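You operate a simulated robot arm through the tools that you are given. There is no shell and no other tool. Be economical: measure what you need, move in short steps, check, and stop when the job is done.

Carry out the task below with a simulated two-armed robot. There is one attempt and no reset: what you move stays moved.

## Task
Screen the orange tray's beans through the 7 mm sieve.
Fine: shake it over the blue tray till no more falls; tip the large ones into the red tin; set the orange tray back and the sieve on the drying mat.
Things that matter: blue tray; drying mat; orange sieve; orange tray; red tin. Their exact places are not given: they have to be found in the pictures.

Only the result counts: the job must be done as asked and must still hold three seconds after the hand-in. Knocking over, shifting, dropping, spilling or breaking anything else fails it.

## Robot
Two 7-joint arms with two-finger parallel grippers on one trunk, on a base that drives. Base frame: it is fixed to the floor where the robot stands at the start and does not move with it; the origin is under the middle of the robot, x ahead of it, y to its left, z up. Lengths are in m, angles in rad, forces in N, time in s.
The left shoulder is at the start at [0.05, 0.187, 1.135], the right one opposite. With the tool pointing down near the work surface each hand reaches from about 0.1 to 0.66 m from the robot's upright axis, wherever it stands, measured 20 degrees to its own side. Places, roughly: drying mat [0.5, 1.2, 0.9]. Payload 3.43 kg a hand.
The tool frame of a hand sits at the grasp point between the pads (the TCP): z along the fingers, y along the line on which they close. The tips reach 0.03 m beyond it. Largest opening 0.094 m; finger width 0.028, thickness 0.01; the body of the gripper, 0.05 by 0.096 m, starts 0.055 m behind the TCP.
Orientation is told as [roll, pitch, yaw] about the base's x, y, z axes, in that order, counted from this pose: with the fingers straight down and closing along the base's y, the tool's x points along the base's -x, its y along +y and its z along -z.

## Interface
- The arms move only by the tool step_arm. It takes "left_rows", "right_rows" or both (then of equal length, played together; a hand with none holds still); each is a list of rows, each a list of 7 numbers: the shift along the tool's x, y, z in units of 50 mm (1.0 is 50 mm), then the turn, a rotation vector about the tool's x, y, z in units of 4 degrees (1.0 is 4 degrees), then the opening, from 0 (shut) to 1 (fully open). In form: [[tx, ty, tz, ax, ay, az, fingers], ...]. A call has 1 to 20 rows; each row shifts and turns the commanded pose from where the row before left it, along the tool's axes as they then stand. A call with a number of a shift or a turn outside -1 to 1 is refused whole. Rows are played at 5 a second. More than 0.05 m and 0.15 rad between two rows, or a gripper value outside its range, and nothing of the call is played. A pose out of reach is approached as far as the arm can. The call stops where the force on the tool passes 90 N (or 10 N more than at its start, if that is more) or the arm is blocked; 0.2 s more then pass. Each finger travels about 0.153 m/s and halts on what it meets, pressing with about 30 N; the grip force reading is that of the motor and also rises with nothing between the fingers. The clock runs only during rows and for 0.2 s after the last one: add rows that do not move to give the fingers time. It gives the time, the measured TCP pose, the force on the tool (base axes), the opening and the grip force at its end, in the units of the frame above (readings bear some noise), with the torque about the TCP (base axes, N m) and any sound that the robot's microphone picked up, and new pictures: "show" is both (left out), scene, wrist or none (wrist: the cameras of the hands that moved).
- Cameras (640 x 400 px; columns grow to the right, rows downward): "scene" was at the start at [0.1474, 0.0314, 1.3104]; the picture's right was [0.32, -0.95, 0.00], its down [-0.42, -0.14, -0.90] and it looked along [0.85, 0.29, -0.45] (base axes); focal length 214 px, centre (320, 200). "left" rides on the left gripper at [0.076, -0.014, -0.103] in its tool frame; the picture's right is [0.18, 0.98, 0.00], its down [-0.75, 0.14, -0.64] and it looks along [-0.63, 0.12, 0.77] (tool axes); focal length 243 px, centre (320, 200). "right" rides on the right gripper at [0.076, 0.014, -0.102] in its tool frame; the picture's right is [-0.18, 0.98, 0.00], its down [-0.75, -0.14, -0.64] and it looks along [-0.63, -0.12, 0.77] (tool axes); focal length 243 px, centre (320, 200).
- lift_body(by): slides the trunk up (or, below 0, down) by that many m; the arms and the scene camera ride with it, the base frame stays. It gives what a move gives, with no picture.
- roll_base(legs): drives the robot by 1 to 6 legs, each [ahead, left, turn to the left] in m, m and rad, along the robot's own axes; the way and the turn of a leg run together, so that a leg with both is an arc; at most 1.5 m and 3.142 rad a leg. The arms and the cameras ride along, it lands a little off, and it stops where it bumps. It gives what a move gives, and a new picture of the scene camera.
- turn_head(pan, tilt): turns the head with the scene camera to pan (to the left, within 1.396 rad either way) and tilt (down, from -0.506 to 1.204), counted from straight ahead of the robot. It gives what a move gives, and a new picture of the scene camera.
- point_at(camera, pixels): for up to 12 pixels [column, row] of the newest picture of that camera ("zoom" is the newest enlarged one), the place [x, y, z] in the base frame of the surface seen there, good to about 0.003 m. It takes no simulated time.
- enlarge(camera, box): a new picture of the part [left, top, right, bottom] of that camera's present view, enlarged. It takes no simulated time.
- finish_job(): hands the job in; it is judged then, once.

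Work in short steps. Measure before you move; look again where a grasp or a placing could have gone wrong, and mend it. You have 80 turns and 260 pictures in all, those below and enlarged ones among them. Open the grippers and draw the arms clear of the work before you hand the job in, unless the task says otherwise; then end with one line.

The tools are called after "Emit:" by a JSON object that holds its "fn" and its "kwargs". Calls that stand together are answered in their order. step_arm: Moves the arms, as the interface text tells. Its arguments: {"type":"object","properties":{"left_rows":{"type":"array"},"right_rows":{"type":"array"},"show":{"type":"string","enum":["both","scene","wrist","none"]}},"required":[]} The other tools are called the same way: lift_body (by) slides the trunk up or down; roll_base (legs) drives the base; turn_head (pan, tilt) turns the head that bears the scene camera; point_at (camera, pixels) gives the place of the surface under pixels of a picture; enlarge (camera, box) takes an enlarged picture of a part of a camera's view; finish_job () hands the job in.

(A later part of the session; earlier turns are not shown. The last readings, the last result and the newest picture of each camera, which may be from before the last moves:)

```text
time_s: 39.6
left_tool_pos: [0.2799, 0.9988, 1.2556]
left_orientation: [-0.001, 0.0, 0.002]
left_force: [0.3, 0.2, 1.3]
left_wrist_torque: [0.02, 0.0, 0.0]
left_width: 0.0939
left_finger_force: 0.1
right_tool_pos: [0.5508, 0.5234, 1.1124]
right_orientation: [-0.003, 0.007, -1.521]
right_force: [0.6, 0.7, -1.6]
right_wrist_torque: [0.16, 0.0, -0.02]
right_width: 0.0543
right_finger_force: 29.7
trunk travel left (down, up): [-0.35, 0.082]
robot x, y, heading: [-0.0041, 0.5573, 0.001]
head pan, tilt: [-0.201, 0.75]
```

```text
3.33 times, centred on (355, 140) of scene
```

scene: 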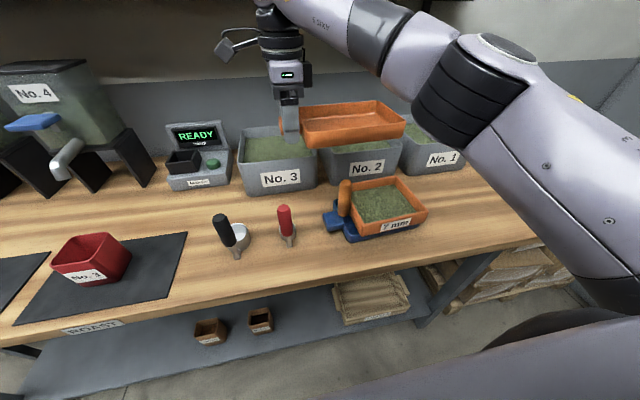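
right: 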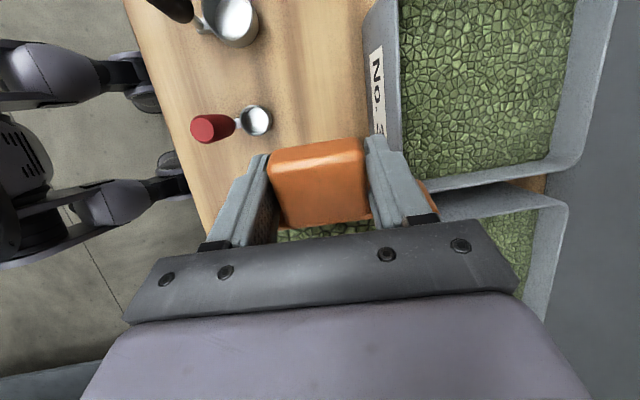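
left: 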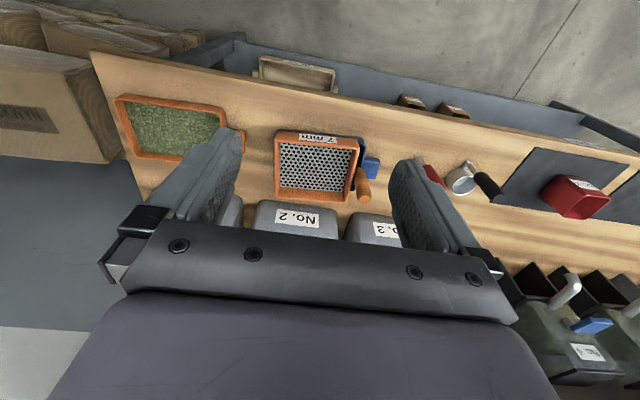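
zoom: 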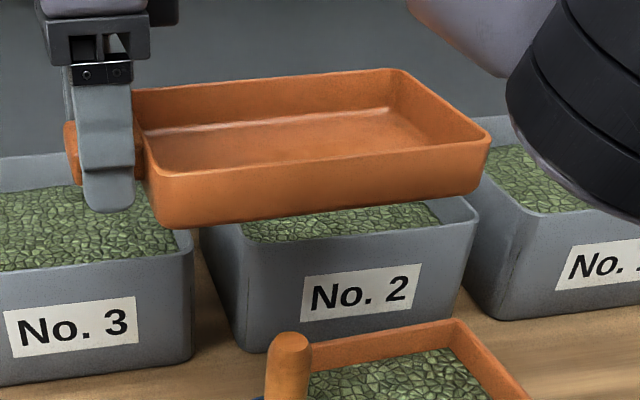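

The tray is empty. I carry it back level above its first place.

Emit:
{"fn": "step_arm", "kwargs": {"right_rows": [[-0.846, -0.209, 0, 0, 0, 0, 0], [-0.846, -0.209, 0, 0, 0, 0, 0], [-0.846, -0.209, 0, 0, 0, 0, 0], [-0.846, -0.209, 0, 0, 0, 0, 0], [-0.846, -0.209, 0, 0, 0, 0, 0], [-0.846, -0.209, 0, 0, 0, 0, 0], [-0.846, -0.209, 0, 0, 0, 0, 0], [-0.846, -0.209, 0, 0, 0, 0, 0], [-0.846, -0.209, 0, 0, 0, 0, 0], [0, 0, 0, 0, 0, 0, 0]], "show": "scene"}}

```text
time_s: 41.8
left_tool_pos: [0.2802, 0.9992, 1.255]
left_orientation: [0.001, -0.001, 0.002]
left_force: [0.4, -0.4, 0.4]
left_wrist_torque: [0.0, -0.02, -0.01]
left_width: 0.0941
left_finger_force: 0.0
right_tool_pos: [0.4774, 0.1418, 1.1072]
right_orientation: [-0.002, 0.007, -1.519]
right_force: [0.5, 0.6, -1.2]
right_wrist_torque: [0.12, 0.04, 0.03]
right_width: 0.0542
right_finger_force: 30.0
trunk travel left (down, up): [-0.35, 0.082]
robot x, y, heading: [-0.0001, 0.5642, 0.001]
head pan, tilt: [-0.201, 0.75]
```

scene: 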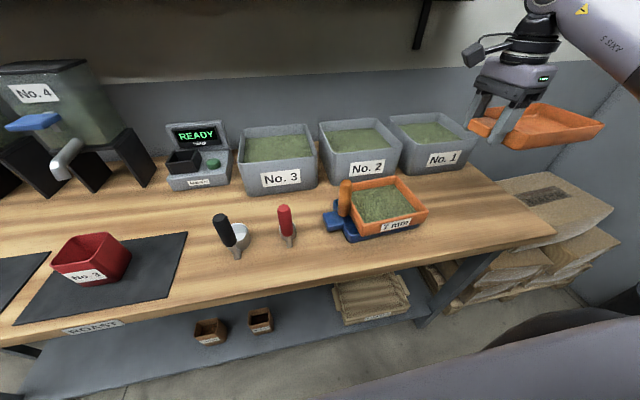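

I lower the tray to 1–2 mm above the height at which it was gripped.

Emit:
{"fn": "step_arm", "kwargs": {"right_rows": [[-0.03, -0.015, 0.75, 0, 0, 0, 0], [-0.03, -0.015, 0.75, 0, 0, 0, 0], [0, 0, 0.75, 0, 0, 0, 0], [0, 0, 0.75, 0, 0, 0, 0], [0, 0, 0.75, 0, 0, 0, 0], [0, 0, 0.4, 0, 0, 0, 0], [0, 0, 0.2, 0, 0, 0, 0], [0, 0, 0.1, 0, 0, 0, 0], [0, 0, 0, 0, 0, 0, 0], [0, 0, 0, 0, 0, 0, 0]]}}

```text
time_s: 44.0
left_tool_pos: [0.2797, 1.0, 1.2562]
left_orientation: [-0.001, -0.001, 0.001]
left_force: [-0.2, 0.2, -0.6]
left_wrist_torque: [-0.01, -0.02, -0.02]
left_width: 0.0938
left_finger_force: 0.1
right_tool_pos: [0.4739, 0.1381, 0.8864]
right_orientation: [-0.001, 0.009, -1.521]
right_force: [-0.5, -0.1, -1.3]
right_wrist_torque: [0.09, 0.01, 0.03]
right_width: 0.0541
right_finger_force: 30.3
trunk travel left (down, up): [-0.35, 0.082]
robot x, y, heading: [0.0004, 0.5614, 0.003]
head pan, tilt: [-0.201, 0.75]
```

scene: 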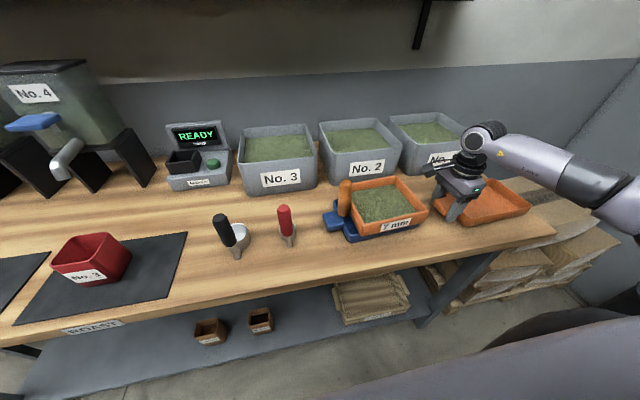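
right: 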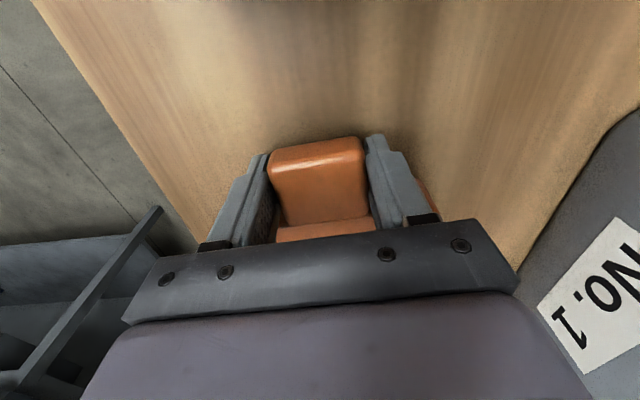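

Still 3–4 mm up. I lower that last bit, release gently and rise straight up.

Emit:
{"fn": "step_arm", "kwargs": {"right_rows": [[0, 0.03, 0.05, 0, 0, 0, 0], [0, 0, 0.03, 0, 0, 0, 0], [0, 0, 0, 0, 0, 0, 0], [0, 0, 0, 0, 0, 0, 0.75], [0, 0, 0, 0, 0, 0, 1], [0, 0, 0, 0, 0, 0, 1], [0, 0, -0.5, 0, 0, 0, 1], [0, 0, -0.8, 0, 0, 0, 1], [0, 0, -0.9, 0, 0, 0, 1], [0, 0, -0.9, 0, 0, 0, 1], [-0.5, 0, -0.6, 0, 0, 0, 1], [-0.5, 0, -0.6, 0, 0, 0, 1]]}}

Emit:
{"fn": "enlarge", "kwargs": {"camera": "scene", "box": [310, 140, 550, 270]}}

```text
time_s: 46.6
left_tool_pos: [0.2801, 1.0005, 1.2557]
left_orientation: [-0.001, 0.001, 0.0]
left_force: [-0.1, -0.1, 0.0]
left_wrist_torque: [-0.01, 0.03, 0.03]
left_width: 0.0937
left_finger_force: 0.1
right_tool_pos: [0.4788, 0.0839, 1.0993]
right_orientation: [0.0, 0.01, -1.519]
right_force: [-0.6, -0.5, -0.1]
right_wrist_torque: [0.0, 0.01, -0.01]
right_width: 0.0943
right_finger_force: 0.0
trunk travel left (down, up): [-0.35, 0.082]
robot x, y, heading: [-0.0017, 0.5637, 0.007]
head pan, tilt: [-0.201, 0.75]
```

scene: 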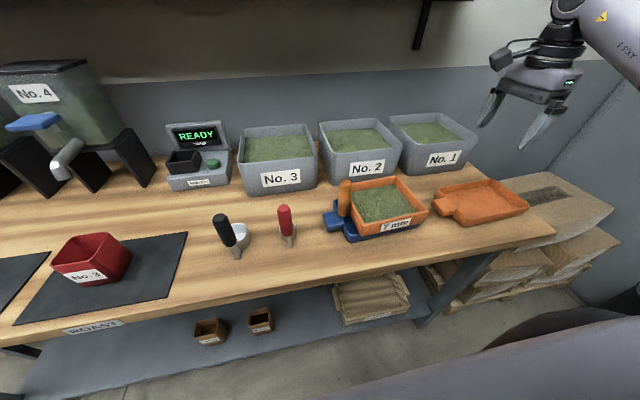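
right: 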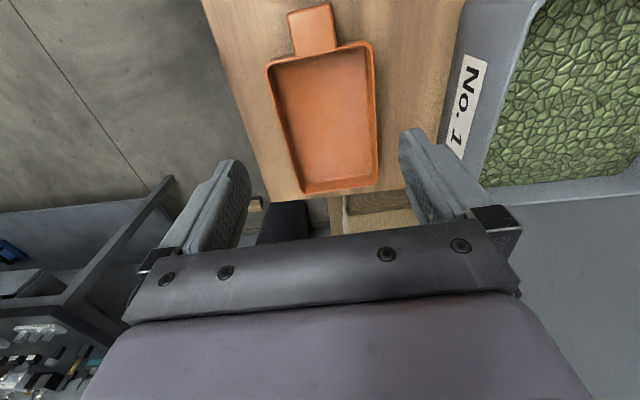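

```text
2.67 times, centred on (430, 205) of scene
```

zoom: 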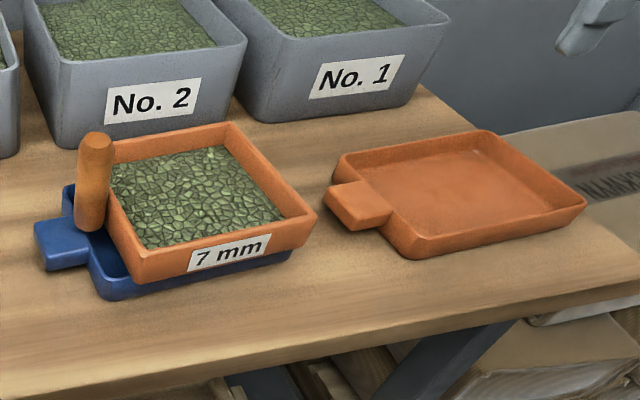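

The orange tray stands back in place. I now bring the right hand above the sieve handle at about (0.486, 0.413), still closing along x.

Emit:
{"fn": "step_arm", "kwargs": {"right_rows": [[0.821, 0.059, 0.08, 0, 0, 0, 1], [0.821, 0.059, 0.08, 0, 0, 0, 1], [0.821, 0.059, 0.08, 0, 0, 0, 1], [0.821, 0.059, 0.08, 0, 0, 0, 1], [0.821, 0.059, 0.08, 0, 0, 0, 1], [0.821, 0.059, 0.08, 0, 0, 0, 1], [0.821, 0.059, 0.08, 0, 0, 0, 1], [0.821, 0.059, 0.08, 0, 0, 0, 1], [0, 0, 0, 0, 0, 0, 1]]}}

Emit:
{"fn": "enlarge", "kwargs": {"camera": "scene", "box": [280, 140, 460, 260]}}

```text
time_s: 48.6
left_tool_pos: [0.2799, 0.9987, 1.2563]
left_orientation: [0.0, 0.001, 0.0]
left_force: [0.5, 0.6, -0.3]
left_wrist_torque: [-0.03, -0.04, 0.01]
left_width: 0.0939
left_finger_force: 0.1
right_tool_pos: [0.4847, 0.4133, 1.0697]
right_orientation: [0.0, 0.009, -1.522]
right_force: [-0.6, -0.6, -0.3]
right_wrist_torque: [0.02, -0.02, -0.01]
right_width: 0.094
right_finger_force: 0.0
trunk travel left (down, up): [-0.35, 0.082]
robot x, y, heading: [0.0007, 0.5604, -0.001]
head pan, tilt: [-0.201, 0.75]
```

scene: 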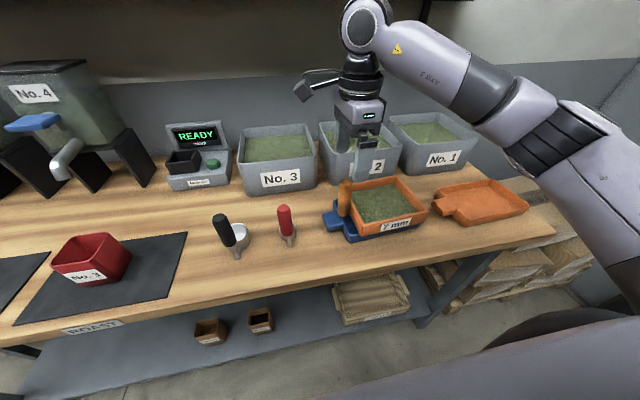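
right: 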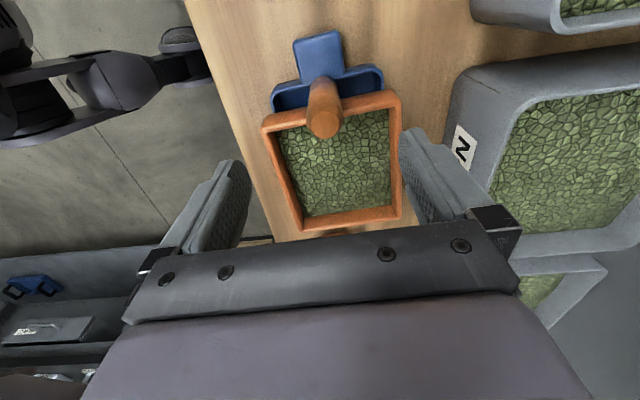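

```text
3.33 times, centred on (370, 200) of scene
```

zoom: 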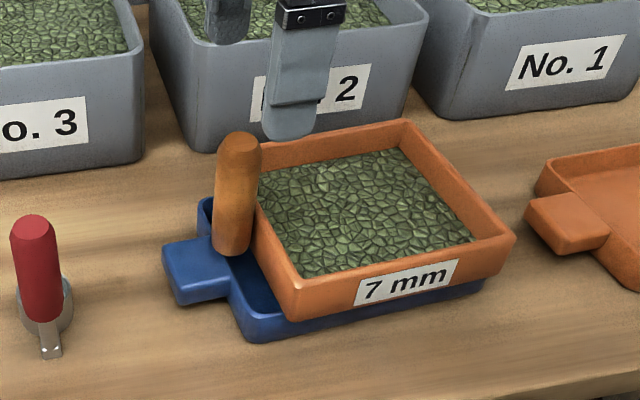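

Emit:
{"fn": "point_at", "kwargs": {"camera": "zoom", "pixels": [[238, 140], [218, 165], [260, 165], [239, 165], [230, 245], [405, 122], [512, 238], [298, 310], [262, 190]]}}

Emit:
{"fn": "point_at", "kwargs": {"camera": "right", "pixels": [[323, 124], [308, 118], [340, 115], [268, 128], [396, 96], [402, 217], [303, 230], [318, 52]]}}

```text
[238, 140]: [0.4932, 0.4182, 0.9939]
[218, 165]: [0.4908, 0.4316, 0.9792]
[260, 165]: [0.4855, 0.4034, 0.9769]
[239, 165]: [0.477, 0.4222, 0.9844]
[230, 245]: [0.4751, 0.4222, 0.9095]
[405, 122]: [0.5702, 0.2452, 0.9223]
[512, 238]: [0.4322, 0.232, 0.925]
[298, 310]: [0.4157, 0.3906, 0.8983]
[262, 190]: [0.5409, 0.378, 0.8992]
```

```text
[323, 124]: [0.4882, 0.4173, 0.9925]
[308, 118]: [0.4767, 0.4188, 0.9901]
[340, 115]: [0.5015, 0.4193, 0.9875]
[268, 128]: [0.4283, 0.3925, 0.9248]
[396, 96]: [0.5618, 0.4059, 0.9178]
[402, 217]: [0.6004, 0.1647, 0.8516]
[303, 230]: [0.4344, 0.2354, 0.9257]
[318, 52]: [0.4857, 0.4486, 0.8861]
```

Handle axis is at (0.489, 0.417), z 0.90–0.995, and the sieve is yawed about 0.095 rad. I align, lower to z 0.948 and close.

Emit:
{"fn": "step_arm", "kwargs": {"right_rows": [[0.05, 0.09, 0, 0, 0, -0.7, 1], [0, 0, 0.6, 0, 0, 0, 1], [0, 0, 0.6, 0, 0, 0, 1], [0, 0, 0.6, 0, 0, 0, 1], [0, 0, 0.6, 0, 0, 0, 1], [0, 0, 0, 0, 0, 0, 1], [0, 0, 0, 0, 0, 0, 0.5], [0, 0, 0, 0, 0, 0, 0.3], [0, 0, 0, 0, 0, 0, 0], [0, 0, 0, 0, 0, 0, 0], [0, 0, 0, 0, 0, 0, 0]]}}

```text
time_s: 51.0
left_tool_pos: [0.2806, 0.9993, 1.2558]
left_orientation: [0.0, 0.0, -0.001]
left_force: [0.8, -0.2, 0.7]
left_wrist_torque: [0.03, 0.0, -0.02]
left_width: 0.094
left_finger_force: 0.1
right_tool_pos: [0.4896, 0.4179, 0.9475]
right_orientation: [0.001, 0.01, -1.473]
right_force: [0.1, 0.1, -0.2]
right_wrist_torque: [0.14, -0.04, 0.08]
right_width: 0.0295
right_finger_force: 30.0
trunk travel left (down, up): [-0.35, 0.082]
robot x, y, heading: [0.0008, 0.5608, -0.001]
head pan, tilt: [-0.201, 0.75]
```

scene: 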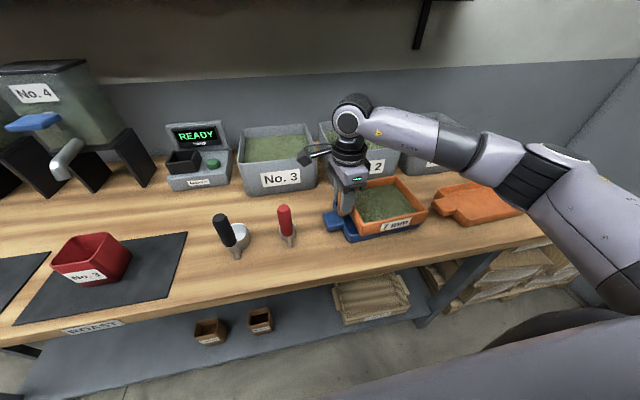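
right: 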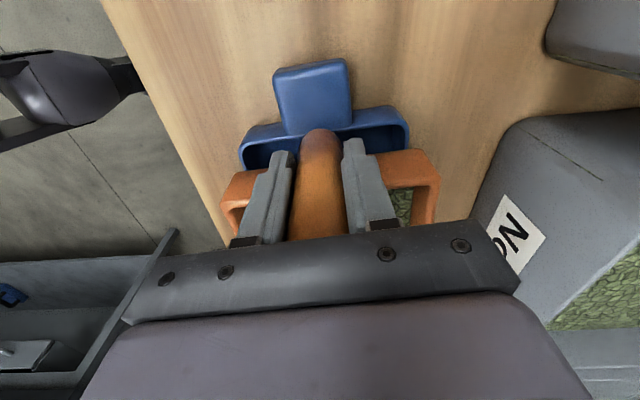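

The handle is held (width 0.0295). I lift 15 mm and look at the sieve's level and the blue tray beneath.

Emit:
{"fn": "step_arm", "kwargs": {"right_rows": [[0, 0, -0.15, 0, 0, 0, 0], [0, 0, -0.15, 0, 0, 0, 0], [0, 0, 0, 0, 0, 0, 0], [0, 0, 0, 0, 0, 0, 0]]}}

Emit:
{"fn": "enlarge", "kwargs": {"camera": "scene", "box": [300, 150, 460, 260]}}

```text
time_s: 52.0
left_tool_pos: [0.2803, 1.0009, 1.2557]
left_orientation: [0.0, 0.001, 0.001]
left_force: [0.0, 0.1, 0.2]
left_wrist_torque: [0.02, -0.01, 0.01]
left_width: 0.0942
left_finger_force: 0.1
right_tool_pos: [0.4895, 0.4189, 0.9624]
right_orientation: [0.0, 0.007, -1.474]
right_force: [-0.4, 0.0, -2.3]
right_wrist_torque: [0.18, 0.02, 0.03]
right_width: 0.0293
right_finger_force: 30.0
trunk travel left (down, up): [-0.35, 0.082]
robot x, y, heading: [0.0, 0.5625, 0.003]
head pan, tilt: [-0.201, 0.75]
```

scene: 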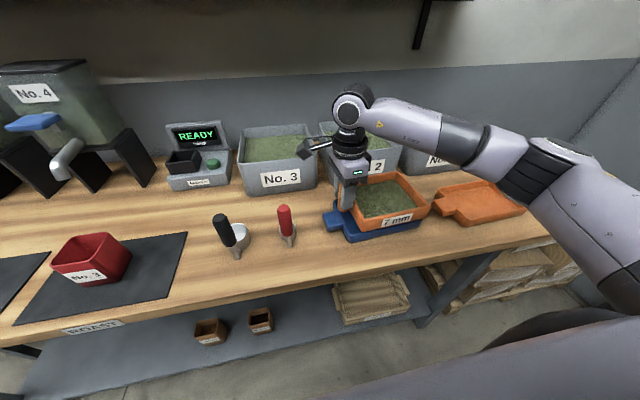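
right: 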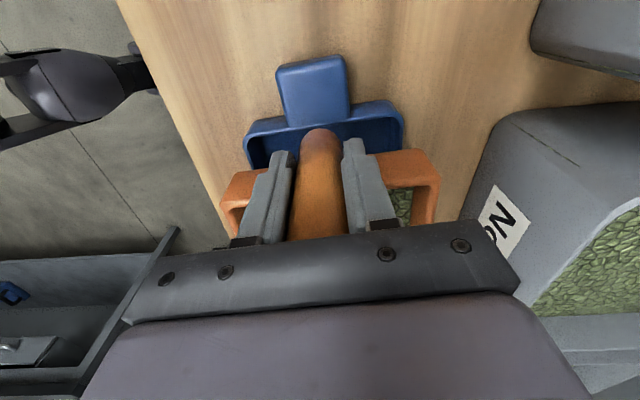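

```text
3.64 times, centred on (380, 205) of scene
```

zoom: 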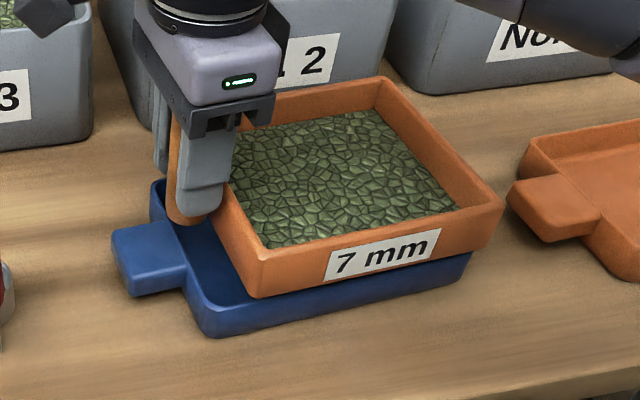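

The sieve hangs level. I measure the blue tray's edges so I can centre the shaking over it.

Emit:
{"fn": "point_at", "kwargs": {"camera": "zoom", "pixels": [[205, 305], [155, 187], [185, 262], [470, 262], [262, 292], [498, 215], [380, 82], [210, 330]]}}

```text
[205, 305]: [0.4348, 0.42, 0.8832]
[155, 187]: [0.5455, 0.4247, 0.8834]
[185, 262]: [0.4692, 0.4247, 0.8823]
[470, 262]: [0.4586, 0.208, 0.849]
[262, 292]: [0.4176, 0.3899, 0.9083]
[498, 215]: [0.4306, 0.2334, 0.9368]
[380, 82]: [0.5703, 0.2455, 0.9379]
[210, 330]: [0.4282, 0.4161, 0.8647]
```

The blue tray is centred at about (0.496, 0.318) with yaw about 0.04. I square the sieve to it and shake along y, 20 mm peak to peak, 15 mm above its rest.

Emit:
{"fn": "step_arm", "kwargs": {"right_rows": [[0, 0.12, 0, 0, 0, 0.7, 0], [0.28, 0, 0, 0, 0, 0, 0], [-0.4, 0, 0, 0, 0, 0, 0], [0.4, 0, 0, 0, 0, 0, 0], [-0.4, 0, 0, 0, 0, 0, 0], [0.4, 0, 0, 0, 0, 0, 0], [-0.4, 0, 0, 0, 0, 0, 0], [0.4, 0, 0, 0, 0, 0, 0], [-0.4, 0, 0, 0, 0, 0, 0], [0.4, 0, 0, 0, 0, 0, 0], [-0.4, 0, 0, 0, 0, 0, 0], [0.4, 0, 0, 0, 0, 0, 0], [-0.4, 0, 0, 0, 0, 0, 0], [0.4, 0, 0, 0, 0, 0, 0], [-0.4, 0, 0, 0, 0, 0, 0], [0.4, 0, 0, 0, 0, 0, 0], [-0.4, 0, 0, 0, 0, 0, 0], [0.4, 0, 0, 0, 0, 0, 0], [-0.2, 0, 0, 0, 0, 0, 0], [0, 0, 0, 0, 0, 0, 0]], "show": "none"}}

Emit:
{"fn": "enlarge", "kwargs": {"camera": "scene", "box": [300, 150, 460, 260]}}

```text
time_s: 56.2
left_tool_pos: [0.2795, 1.0011, 1.256]
left_orientation: [0.001, -0.001, 0.001]
left_force: [0.3, -0.7, -0.2]
left_wrist_torque: [0.0, -0.02, 0.04]
left_width: 0.0942
left_finger_force: 0.1
right_tool_pos: [0.4955, 0.4227, 0.9634]
right_orientation: [0.0, 0.009, -1.524]
right_force: [-0.6, -0.1, -2.4]
right_wrist_torque: [0.18, 0.0, 0.02]
right_width: 0.0296
right_finger_force: 30.2
trunk travel left (down, up): [-0.35, 0.082]
robot x, y, heading: [0.0005, 0.562, 0.0]
head pan, tilt: [-0.201, 0.75]
```

```text
3.64 times, centred on (380, 205) of scene
```

zoom: 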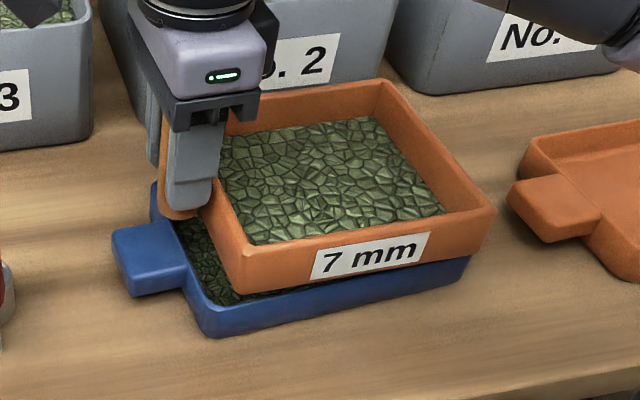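

Fines now lie in the blue tray and the level in the sieve dropped. I shake another two rounds and compare.

Emit:
{"fn": "step_arm", "kwargs": {"right_rows": [[0.2, 0, 0, 0, 0, 0, 0], [-0.4, 0, 0, 0, 0, 0, 0], [0.4, 0, 0, 0, 0, 0, 0], [-0.4, 0, 0, 0, 0, 0, 0], [0.4, 0, 0, 0, 0, 0, 0], [-0.4, 0, 0, 0, 0, 0, 0], [0.4, 0, 0, 0, 0, 0, 0], [-0.4, 0, 0, 0, 0, 0, 0], [0.4, 0, 0, 0, 0, 0, 0], [-0.4, 0, 0, 0, 0, 0, 0], [0.4, 0, 0, 0, 0, 0, 0], [-0.4, 0, 0, 0, 0, 0, 0], [0.4, 0, 0, 0, 0, 0, 0], [-0.4, 0, 0, 0, 0, 0, 0], [0.4, 0, 0, 0, 0, 0, 0], [-0.4, 0, 0, 0, 0, 0, 0], [0.4, 0, 0, 0, 0, 0, 0], [-0.4, 0, 0, 0, 0, 0, 0], [0.2, 0, 0, 0, 0, 0, 0], [0, 0, 0, 0, 0, 0, 0]], "show": "none"}}

Emit:
{"fn": "enlarge", "kwargs": {"camera": "scene", "box": [300, 150, 460, 260]}}

Emit:
{"fn": "step_arm", "kwargs": {"right_rows": [[0.2, 0, 0, 0, 0, 0, 0], [-0.4, 0, 0, 0, 0, 0, 0], [0.4, 0, 0, 0, 0, 0, 0], [-0.4, 0, 0, 0, 0, 0, 0], [0.4, 0, 0, 0, 0, 0, 0], [-0.4, 0, 0, 0, 0, 0, 0], [0.4, 0, 0, 0, 0, 0, 0], [-0.4, 0, 0, 0, 0, 0, 0], [0.4, 0, 0, 0, 0, 0, 0], [-0.4, 0, 0, 0, 0, 0, 0], [0.4, 0, 0, 0, 0, 0, 0], [-0.4, 0, 0, 0, 0, 0, 0], [0.4, 0, 0, 0, 0, 0, 0], [-0.4, 0, 0, 0, 0, 0, 0], [0.4, 0, 0, 0, 0, 0, 0], [-0.4, 0, 0, 0, 0, 0, 0], [0.4, 0, 0, 0, 0, 0, 0], [-0.4, 0, 0, 0, 0, 0, 0], [0.2, 0, 0, 0, 0, 0, 0], [0, 0, 0, 0, 0, 0, 0]], "show": "none"}}

Emit:
{"fn": "enlarge", "kwargs": {"camera": "scene", "box": [300, 150, 460, 260]}}

```text
time_s: 60.4
left_tool_pos: [0.2801, 0.9999, 1.2549]
left_orientation: [0.001, 0.0, 0.002]
left_force: [-0.4, -0.8, -0.3]
left_wrist_torque: [0.0, -0.04, 0.0]
left_width: 0.0939
left_finger_force: 0.1
right_tool_pos: [0.4939, 0.4233, 0.9641]
right_orientation: [-0.002, 0.008, -1.521]
right_force: [-0.1, 0.1, -3.3]
right_wrist_torque: [0.17, 0.01, 0.01]
right_width: 0.0295
right_finger_force: 29.7
trunk travel left (down, up): [-0.35, 0.082]
robot x, y, heading: [-0.0015, 0.564, 0.001]
head pan, tilt: [-0.201, 0.75]
```

```text
3.64 times, centred on (380, 205) of scene
```

zoom: 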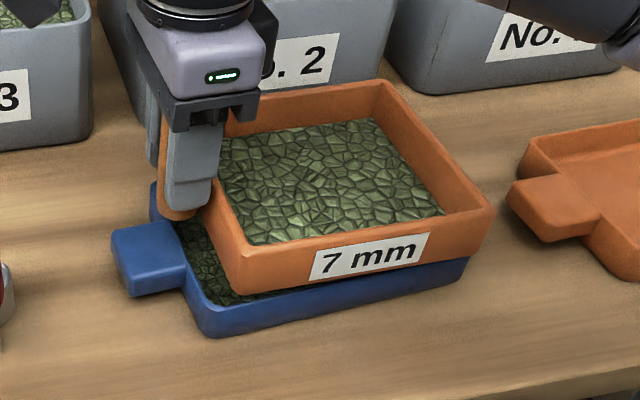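

```text
time_s: 64.6
left_tool_pos: [0.281, 0.9985, 1.256]
left_orientation: [0.002, 0.001, 0.002]
left_force: [0.4, 0.4, -0.9]
left_wrist_torque: [0.03, 0.02, -0.03]
left_width: 0.0939
left_finger_force: 0.1
right_tool_pos: [0.4963, 0.4223, 0.9638]
right_orientation: [-0.002, 0.008, -1.522]
right_force: [-0.4, 0.6, -2.0]
right_wrist_torque: [0.18, 0.01, -0.02]
right_width: 0.0296
right_finger_force: 29.9
trunk travel left (down, up): [-0.35, 0.082]
robot x, y, heading: [-0.0022, 0.5622, 0.001]
head pan, tilt: [-0.201, 0.75]
```

```text
3.64 times, centred on (380, 205) of scene
```

zoom: 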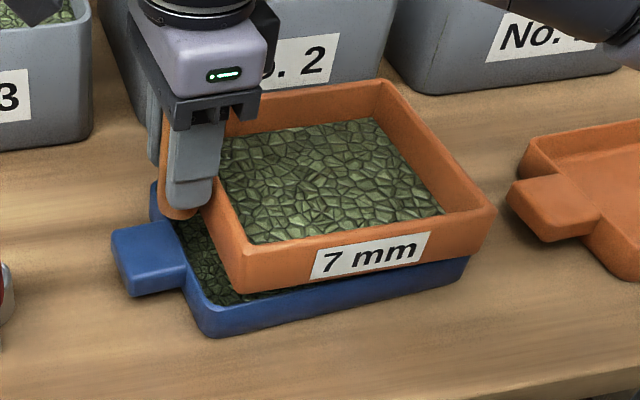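

The level seems nearly steady. I record the bean heights in sieve and blue tray, then shake a last, stronger round and compare.

Emit:
{"fn": "point_at", "kwargs": {"camera": "zoom", "pixels": [[330, 150], [300, 190], [350, 190], [390, 190], [280, 220], [205, 255], [215, 280], [200, 240]]}}

Emit:
{"fn": "step_arm", "kwargs": {"right_rows": [[0.3, 0, 0, 0, 0, 0, 0], [-0.6, 0, 0, 0, 0, 0, 0], [0.6, 0, 0, 0, 0, 0, 0], [-0.6, 0, 0, 0, 0, 0, 0], [0.6, 0, 0, 0, 0, 0, 0], [-0.6, 0, 0, 0, 0, 0, 0], [0.6, 0, 0, 0, 0, 0, 0], [-0.6, 0, 0, 0, 0, 0, 0], [0.6, 0, 0, 0, 0, 0, 0], [-0.6, 0, 0, 0, 0, 0, 0], [0.6, 0, 0, 0, 0, 0, 0], [-0.6, 0, 0, 0, 0, 0, 0], [0.6, 0, 0, 0, 0, 0, 0], [-0.6, 0, 0, 0, 0, 0, 0], [0.6, 0, 0, 0, 0, 0, 0], [-0.6, 0, 0, 0, 0, 0, 0], [0.6, 0, 0, 0, 0, 0, 0], [-0.3, 0, 0, 0, 0, 0, 0], [0, 0, 0, 0, 0, 0, 0], [0, 0, 0, 0, 0, 0, 0]], "show": "none"}}

Emit:
{"fn": "enlarge", "kwargs": {"camera": "scene", "box": [300, 150, 460, 260]}}

Emit:
{"fn": "point_at", "kwargs": {"camera": "zoom", "pixels": [[330, 150], [300, 190], [350, 190], [390, 190], [280, 220], [205, 255], [215, 280], [200, 240]]}}

```text
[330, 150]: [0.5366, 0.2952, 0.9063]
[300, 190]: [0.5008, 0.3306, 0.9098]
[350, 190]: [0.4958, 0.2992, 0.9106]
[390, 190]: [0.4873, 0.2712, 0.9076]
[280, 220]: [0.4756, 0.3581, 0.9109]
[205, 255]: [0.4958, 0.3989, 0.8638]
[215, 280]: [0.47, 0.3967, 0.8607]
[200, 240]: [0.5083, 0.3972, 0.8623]
```

```text
time_s: 68.8
left_tool_pos: [0.28, 1.0006, 1.2556]
left_orientation: [0.001, 0.001, 0.002]
left_force: [0.3, 0.3, 0.0]
left_wrist_torque: [-0.04, 0.03, -0.01]
left_width: 0.0942
left_finger_force: 0.0
right_tool_pos: [0.4973, 0.4227, 0.9643]
right_orientation: [0.0, 0.01, -1.521]
right_force: [0.6, 0.1, -2.3]
right_wrist_torque: [0.15, 0.0, 0.0]
right_width: 0.0299
right_finger_force: 29.6
trunk travel left (down, up): [-0.35, 0.082]
robot x, y, heading: [0.0036, 0.5626, 0.004]
head pan, tilt: [-0.201, 0.75]
```

```text
3.64 times, centred on (380, 205) of scene
```

zoom: 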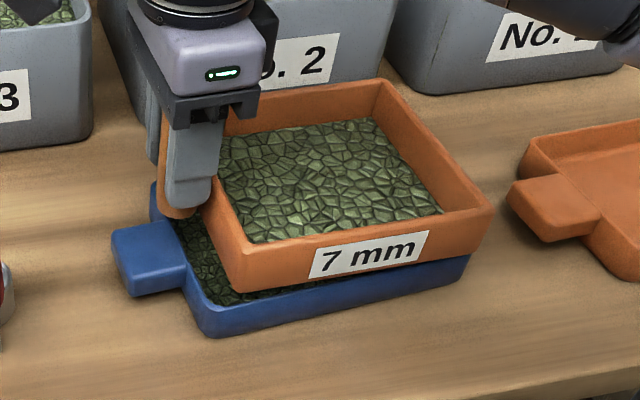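

```text
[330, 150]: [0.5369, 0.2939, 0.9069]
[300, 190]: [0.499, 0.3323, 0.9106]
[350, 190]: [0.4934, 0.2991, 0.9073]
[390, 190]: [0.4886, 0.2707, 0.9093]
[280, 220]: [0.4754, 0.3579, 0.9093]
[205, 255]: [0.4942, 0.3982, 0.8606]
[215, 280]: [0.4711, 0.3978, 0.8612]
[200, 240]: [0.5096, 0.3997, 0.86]
```

The heights are unchanged within noise. One more round with some up-and-down jolting will confirm it.

Emit:
{"fn": "step_arm", "kwargs": {"right_rows": [[0.3, 0, 0, 0, 0, 0, 0], [-0.6, 0, -0.15, 0, 0, 0, 0], [0.6, 0, 0.15, 0, 0, 0, 0], [-0.6, 0.06, -0.15, 0, 0, 0, 0], [0.6, -0.06, 0.15, 0, 0, 0, 0], [-0.6, 0, -0.15, 0, 0, 0, 0], [0.6, 0, 0.15, 0, 0, 0, 0], [-0.6, 0.06, -0.15, 0, 0, 0, 0], [0.6, -0.06, 0.15, 0, 0, 0, 0], [-0.6, 0, -0.15, 0, 0, 0, 0], [0.6, 0, 0.15, 0, 0, 0, 0], [-0.6, 0.06, -0.15, 0, 0, 0, 0], [0.6, -0.06, 0.15, 0, 0, 0, 0], [-0.6, 0, -0.15, 0, 0, 0, 0], [0.6, 0, 0.15, 0, 0, 0, 0], [-0.6, 0, -0.15, 0, 0, 0, 0], [0.6, 0, 0.15, 0, 0, 0, 0], [-0.3, 0, 0, 0, 0, 0, 0], [0, 0, 0, 0, 0, 0, 0], [0, 0, 0, 0, 0, 0, 0]], "show": "none"}}

Emit:
{"fn": "enlarge", "kwargs": {"camera": "scene", "box": [300, 150, 460, 260]}}

Emit:
{"fn": "point_at", "kwargs": {"camera": "zoom", "pixels": [[330, 150], [300, 190], [350, 190], [390, 190], [280, 220], [205, 255], [215, 280], [200, 240], [242, 290], [488, 218], [382, 84]]}}

```text
time_s: 73.0
left_tool_pos: [0.2796, 0.9995, 1.2555]
left_orientation: [0.0, 0.0, 0.003]
left_force: [0.8, 0.2, -0.4]
left_wrist_torque: [0.0, 0.0, -0.02]
left_width: 0.0939
left_finger_force: 0.1
right_tool_pos: [0.4932, 0.4213, 0.9646]
right_orientation: [-0.002, 0.009, -1.522]
right_force: [0.8, 0.0, -2.8]
right_wrist_torque: [0.21, 0.0, 0.0]
right_width: 0.0293
right_finger_force: 30.0
trunk travel left (down, up): [-0.35, 0.082]
robot x, y, heading: [-0.0005, 0.5611, 0.007]
head pan, tilt: [-0.201, 0.75]
```

```text
3.64 times, centred on (380, 205) of scene
```

zoom: 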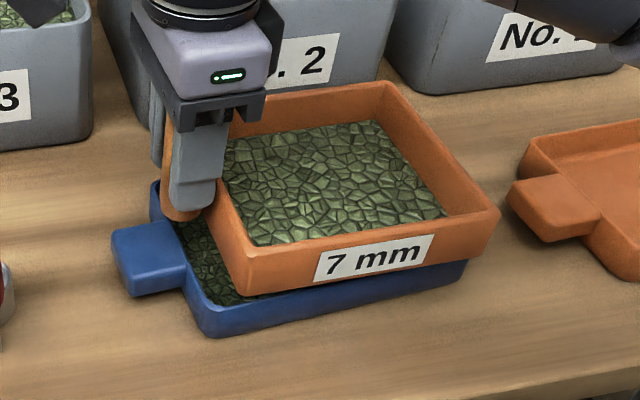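

```text
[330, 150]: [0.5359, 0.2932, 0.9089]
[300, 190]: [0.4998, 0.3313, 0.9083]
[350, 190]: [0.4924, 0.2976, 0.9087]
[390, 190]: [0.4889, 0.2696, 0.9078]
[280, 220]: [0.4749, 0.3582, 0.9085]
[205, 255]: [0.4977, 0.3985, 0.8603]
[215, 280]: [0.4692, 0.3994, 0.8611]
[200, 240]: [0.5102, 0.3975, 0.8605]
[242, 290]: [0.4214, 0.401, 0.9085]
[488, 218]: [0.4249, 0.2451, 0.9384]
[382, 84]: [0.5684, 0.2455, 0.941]
```

Nothing more falls, so sieving is done. I lift the sieve well up, draw the left arm in a little, then drive left toward the tin.

Emit:
{"fn": "step_arm", "kwargs": {"right_rows": [[0, 0, -0.5, 0, 0, 0, 0], [0, 0, -0.8, 0, 0, 0, 0], [0, 0, -0.8, 0, 0, 0, 0], [0, 0, -0.8, 0, 0, 0, 0], [0, 0, -0.6, 0, 0, 0, 0], [0, 0, -0.3, 0, 0, 0, 0]], "left_rows": [[0, -0.5, 0, 0, 0, 0, 1], [0, -0.5, 0, 0, 0, 0, 1], [0, -0.5, 0, 0, 0, 0, 1], [0, -0.5, 0, 0, 0, 0, 1], [0, -0.5, 0, 0, 0, 0, 1], [0, -0.3, 0, 0, 0, 0, 1]], "show": "scene"}}

Emit:
{"fn": "enlarge", "kwargs": {"camera": "scene", "box": [300, 150, 460, 260]}}

```text
time_s: 74.4
left_tool_pos: [0.2812, 0.8602, 1.2556]
left_orientation: [0.001, 0.0, 0.003]
left_force: [0.6, -0.4, -0.2]
left_wrist_torque: [-0.02, 0.0, 0.02]
left_width: 0.0941
left_finger_force: 0.1
right_tool_pos: [0.4971, 0.4222, 1.1542]
right_orientation: [-0.002, 0.008, -1.522]
right_force: [0.7, 0.0, -1.9]
right_wrist_torque: [0.18, 0.03, 0.01]
right_width: 0.0293
right_finger_force: 29.8
trunk travel left (down, up): [-0.35, 0.082]
robot x, y, heading: [0.0006, 0.5628, 0.002]
head pan, tilt: [-0.201, 0.75]
```

scene: 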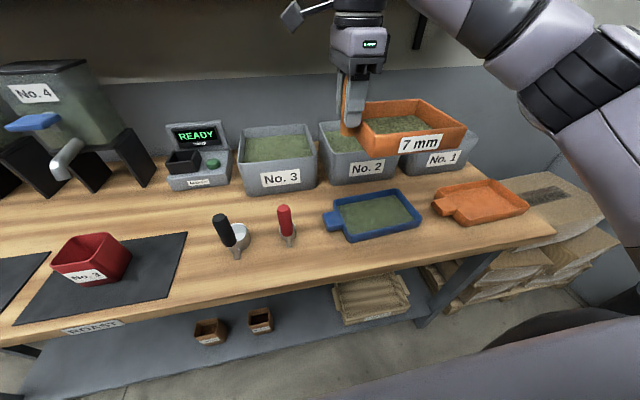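

```text
3.64 times, centred on (380, 205) of scene
```

zoom: 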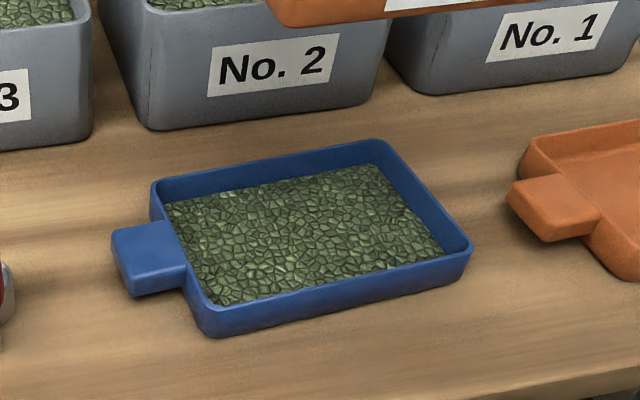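

The blue tray holds only fines and the table is clean. Before driving, I check how far the machines and the shelf reach out along the way.

Emit:
{"fn": "turn_head", "kwargs": {"pan": 0.6, "tilt": 0.6}}

```text
time_s: 75.5
left_tool_pos: [0.2805, 0.8609, 1.2561]
left_orientation: [0.0, 0.001, 0.001]
left_force: [0.2, -0.2, 0.4]
left_wrist_torque: [0.02, -0.03, -0.02]
left_width: 0.0938
left_finger_force: 0.0
right_tool_pos: [0.4963, 0.4232, 1.1534]
right_orientation: [-0.003, 0.008, -1.522]
right_force: [0.2, -0.1, -1.8]
right_wrist_torque: [0.15, 0.0, 0.02]
right_width: 0.0296
right_finger_force: 29.8
trunk travel left (down, up): [-0.35, 0.082]
robot x, y, heading: [-0.0047, 0.5597, 0.003]
head pan, tilt: [0.6, 0.6]
```

scene: 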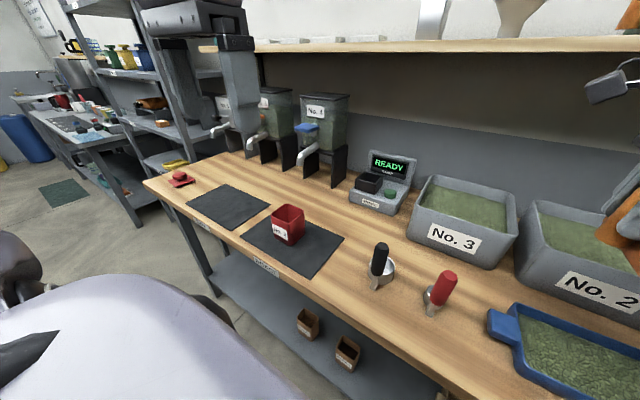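

Emit:
{"fn": "point_at", "kwargs": {"camera": "scene", "pixels": [[303, 154], [306, 127], [255, 138], [215, 131], [390, 45], [280, 210], [303, 212], [276, 226], [288, 207], [291, 243], [229, 206], [181, 176]]}}

Emit:
{"fn": "enlarge", "kwargs": {"camera": "scene", "box": [140, 150, 360, 290]}}

```text
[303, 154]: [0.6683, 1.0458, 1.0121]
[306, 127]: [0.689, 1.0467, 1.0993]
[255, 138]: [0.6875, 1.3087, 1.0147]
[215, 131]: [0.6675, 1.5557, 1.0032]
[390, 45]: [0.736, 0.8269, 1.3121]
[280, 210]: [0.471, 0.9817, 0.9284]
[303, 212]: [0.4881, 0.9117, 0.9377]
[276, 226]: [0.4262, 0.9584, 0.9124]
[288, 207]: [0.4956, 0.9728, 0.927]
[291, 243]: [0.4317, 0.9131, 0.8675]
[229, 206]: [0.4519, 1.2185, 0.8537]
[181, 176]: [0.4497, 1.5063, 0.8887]
```

```text
2.86 times, centred on (250, 220) of scene
```

zoom: 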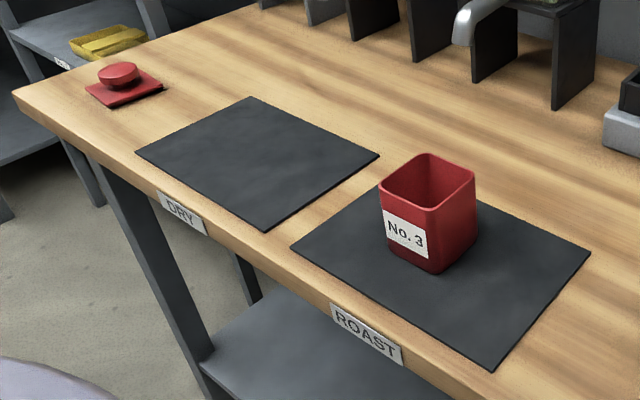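

Emit:
{"fn": "point_at", "kwargs": {"camera": "zoom", "pixels": [[381, 191], [426, 155], [472, 176], [430, 208], [428, 190], [436, 268], [138, 152], [248, 98], [378, 155], [265, 230]]}}

Emit:
{"fn": "roll_base", "kwargs": {"legs": [[0, 0.56, 0]]}}

```text
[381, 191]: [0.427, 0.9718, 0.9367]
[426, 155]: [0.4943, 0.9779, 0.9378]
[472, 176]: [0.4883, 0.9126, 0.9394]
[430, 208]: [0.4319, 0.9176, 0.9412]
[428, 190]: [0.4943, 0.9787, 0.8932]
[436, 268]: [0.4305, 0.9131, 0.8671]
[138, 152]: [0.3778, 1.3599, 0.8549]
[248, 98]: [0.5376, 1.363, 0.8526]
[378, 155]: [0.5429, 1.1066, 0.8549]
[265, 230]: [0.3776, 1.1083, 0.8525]
```

```text
time_s: 78.7
left_tool_pos: [0.2828, 1.4147, 1.2564]
left_orientation: [-0.001, 0.0, -0.004]
left_force: [0.3, -0.5, -0.1]
left_wrist_torque: [-0.03, 0.02, -0.01]
left_width: 0.0939
left_finger_force: 0.0
right_tool_pos: [0.4953, 0.9752, 1.1552]
right_orientation: [-0.003, 0.009, -1.525]
right_force: [0.4, 0.4, -2.9]
right_wrist_torque: [0.2, 0.01, 0.01]
right_width: 0.0299
right_finger_force: 29.7
trunk travel left (down, up): [-0.35, 0.082]
robot x, y, heading: [0.0002, 1.1175, -0.001]
head pan, tilt: [0.6, 0.6]
```

scene: 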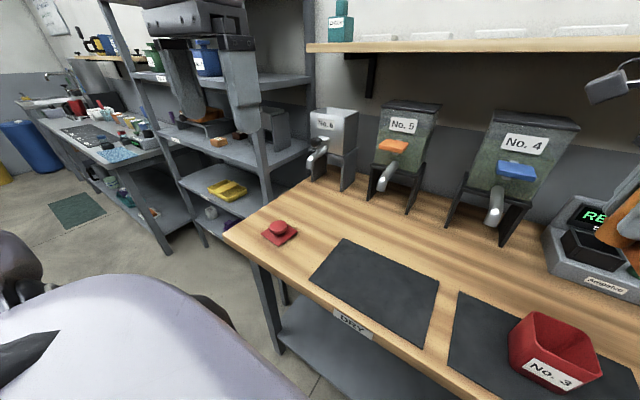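

The tin's mouth is x 0.427–0.494, y 0.914–0.979, rim 0.939, so it is small. I will pour over the sieve's near-right corner at a diagonal tilt, so both walls feed that corner. I go to the start pose and tilt 20 degrees, still high.

Emit:
{"fn": "step_arm", "kwargs": {"right_rows": [[0.755, 0.213, 0, 0, 0, 0, 0], [0.755, 0.213, 0, 0, 0, 0, 0], [0.755, 0.213, 0, 0, 0, 0, 0], [0.755, 0.213, 0, 0, 0, 0, 0], [0, 0, 0, 0, 0, 0, 0], [-0.03, -0.03, -0.238, -0.707, 0.707, 0, 0], [-0.03, -0.03, -0.238, -0.707, 0.707, 0, 0], [-0.03, -0.03, -0.238, -0.707, 0.707, 0, 0], [-0.03, -0.03, -0.238, -0.707, 0.707, 0, 0], [-0.03, -0.03, -0.238, -0.707, 0.707, 0, 0], [0, 0, 0, 0, 0, 0, 0]], "show": "none"}}

Emit:
{"fn": "turn_head", "kwargs": {"pan": -0.15, "tilt": 0.7}}

```text
time_s: 81.1
left_tool_pos: [0.2834, 1.4139, 1.2557]
left_orientation: [0.004, -0.001, -0.002]
left_force: [-0.3, -0.1, -0.3]
left_wrist_torque: [-0.01, -0.01, 0.05]
left_width: 0.0938
left_finger_force: 0.1
right_tool_pos: [0.5191, 1.114, 1.2129]
right_orientation: [0.251, 0.253, -1.495]
right_force: [-0.2, 0.3, -1.9]
right_wrist_torque: [0.16, 0.04, 0.01]
right_width: 0.0293
right_finger_force: 30.3
trunk travel left (down, up): [-0.35, 0.082]
robot x, y, heading: [-0.002, 1.114, 0.0]
head pan, tilt: [0.6, 0.6]
```

```text
time_s: 82.2
left_tool_pos: [0.2829, 1.4156, 1.2554]
left_orientation: [0.003, 0.001, -0.003]
left_force: [0.1, 0.2, 0.7]
left_wrist_torque: [-0.01, 0.03, 0.02]
left_width: 0.0941
left_finger_force: 0.0
right_tool_pos: [0.5207, 1.1163, 1.2128]
right_orientation: [0.251, 0.253, -1.494]
right_force: [0.7, 0.2, -2.3]
right_wrist_torque: [0.15, 0.03, -0.02]
right_width: 0.0292
right_finger_force: 29.8
trunk travel left (down, up): [-0.35, 0.082]
robot x, y, heading: [-0.0009, 1.1156, -0.001]
head pan, tilt: [-0.15, 0.7]
```

scene: 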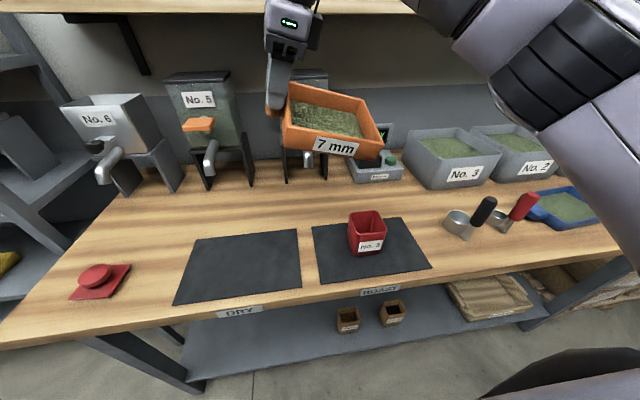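

Emit:
{"fn": "enlarge", "kwargs": {"camera": "scene", "box": [250, 70, 430, 260]}}

```text
2.11 times, centred on (340, 165) of scene
```

zoom: 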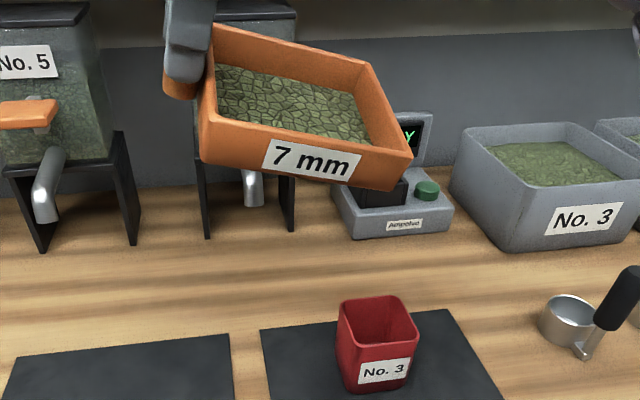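

Emit:
{"fn": "point_at", "kwargs": {"camera": "zoom", "pixels": [[409, 160], [398, 158], [388, 186], [204, 128], [363, 65], [341, 320], [347, 302], [402, 299], [415, 335], [358, 347]]}}

```text
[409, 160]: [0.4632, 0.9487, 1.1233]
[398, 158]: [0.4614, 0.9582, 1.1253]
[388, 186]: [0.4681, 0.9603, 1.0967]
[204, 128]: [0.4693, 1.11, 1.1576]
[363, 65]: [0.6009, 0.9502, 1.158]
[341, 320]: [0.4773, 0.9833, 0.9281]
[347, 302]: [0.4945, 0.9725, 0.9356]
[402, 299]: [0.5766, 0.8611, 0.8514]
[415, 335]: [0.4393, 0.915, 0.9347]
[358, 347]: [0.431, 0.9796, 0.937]
```

The low corner is right above the tin. I lower it to about 50 mm above the rim and tilt slowly to 44 degrees.

Emit:
{"fn": "step_arm", "kwargs": {"right_rows": [[-0.17, -0.17, 0.658, 0, 0, 0, 0], [-0.17, -0.17, 0.658, 0, 0, 0, 0], [-0.17, -0.17, 0.658, 0, 0, 0, 0], [-0.17, -0.17, 0.658, 0, 0, 0, 0], [-0.014, -0.014, -0.12, -0.3535, 0.3535, 0, 0], [-0.014, -0.014, -0.12, -0.3535, 0.3535, 0, 0], [-0.014, -0.014, -0.12, -0.3535, 0.3535, 0, 0], [-0.014, -0.014, -0.12, -0.3535, 0.3535, 0, 0], [-0.014, -0.014, -0.12, -0.3535, 0.3535, 0, 0], [-0.014, -0.014, -0.12, -0.3535, 0.3535, 0, 0], [-0.014, -0.014, -0.12, -0.3535, 0.3535, 0, 0], [-0.014, -0.014, -0.12, -0.3535, 0.3535, 0, 0], [-0.014, -0.014, -0.12, -0.3535, 0.3535, 0, 0], [0, 0, 0, 0, 0, 0, 0], [0, 0, 0, 0, 0, 0, 0]], "show": "none"}}

Emit:
{"fn": "enlarge", "kwargs": {"camera": "scene", "box": [250, 90, 430, 280]}}

```text
time_s: 85.4
left_tool_pos: [0.2838, 1.4149, 1.254]
left_orientation: [0.003, 0.0, -0.003]
left_force: [-0.4, 0.5, -0.3]
left_wrist_torque: [0.0, 0.02, 0.01]
left_width: 0.0939
left_finger_force: 0.1
right_tool_pos: [0.4978, 1.0914, 1.1145]
right_orientation: [0.504, 0.461, -1.409]
right_force: [-0.5, -0.2, -2.6]
right_wrist_torque: [0.13, 0.06, 0.0]
right_width: 0.0292
right_finger_force: 30.1
trunk travel left (down, up): [-0.35, 0.082]
robot x, y, heading: [-0.0025, 1.1177, -0.002]
head pan, tilt: [-0.15, 0.7]
```

```text
2.11 times, centred on (340, 185) of scene
```

zoom: 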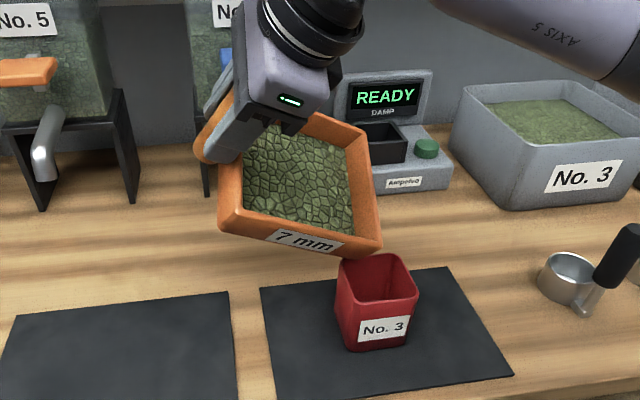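

No flow yet at 38 degrees. I verify the corner against the tin mouth before going on.

Emit:
{"fn": "point_at", "kwargs": {"camera": "zoom", "pixels": [[379, 240], [365, 254], [344, 262], [340, 280], [356, 303], [416, 290], [404, 258]]}}

```text
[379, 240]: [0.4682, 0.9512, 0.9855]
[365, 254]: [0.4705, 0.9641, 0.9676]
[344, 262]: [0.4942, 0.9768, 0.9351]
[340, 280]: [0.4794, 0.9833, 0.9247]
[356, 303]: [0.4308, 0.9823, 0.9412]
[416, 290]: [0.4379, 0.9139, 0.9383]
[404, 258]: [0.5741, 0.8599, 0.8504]
```

The corner is at (0.468, 0.951, 0.986), inside the mouth. I tilt on slowly to 50 degrees with pauses.

Emit:
{"fn": "step_arm", "kwargs": {"right_rows": [[-0.014, -0.014, -0.12, -0.3535, 0.3535, 0, 0], [0, 0, 0, 0, 0, 0, 0], [-0.014, -0.014, -0.12, -0.3535, 0.3535, 0, 0], [0, 0, 0, 0, 0, 0, 0], [-0.014, -0.014, -0.12, -0.3535, 0.3535, 0, 0], [0, 0, 0, 0, 0, 0, 0], [-0.014, -0.014, -0.12, -0.3535, 0.3535, 0, 0], [0, 0, 0, 0, 0, 0, 0], [-0.014, -0.014, -0.12, -0.3535, 0.3535, 0, 0], [0, 0, 0, 0, 0, 0, 0], [-0.014, -0.014, -0.12, -0.3535, 0.3535, 0, 0], [0, 0, 0, 0, 0, 0, 0]], "show": "none"}}

Emit:
{"fn": "enlarge", "kwargs": {"camera": "scene", "box": [250, 90, 430, 280]}}

```text
time_s: 88.0
left_tool_pos: [0.2822, 1.415, 1.2559]
left_orientation: [0.001, 0.0, -0.001]
left_force: [0.2, -0.1, -0.2]
left_wrist_torque: [-0.01, -0.01, 0.01]
left_width: 0.0941
left_finger_force: 0.1
right_tool_pos: [0.4779, 1.0702, 1.1388]
right_orientation: [0.7, 0.579, -1.311]
right_force: [0.2, -0.2, -1.8]
right_wrist_torque: [0.12, 0.08, 0.01]
right_width: 0.0298
right_finger_force: 30.2
trunk travel left (down, up): [-0.35, 0.082]
robot x, y, heading: [-0.0001, 1.1144, 0.001]
head pan, tilt: [-0.15, 0.7]
```

```text
2.11 times, centred on (340, 185) of scene
```

zoom: 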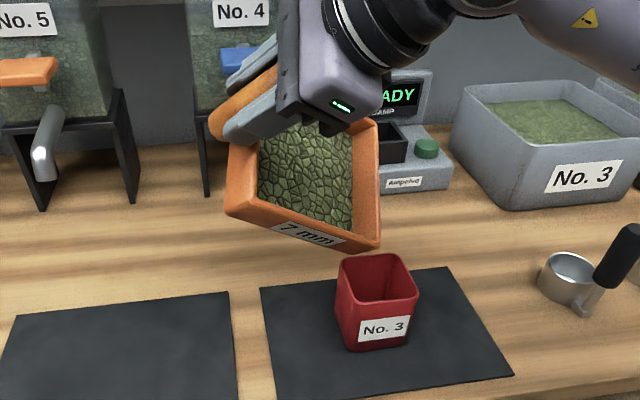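

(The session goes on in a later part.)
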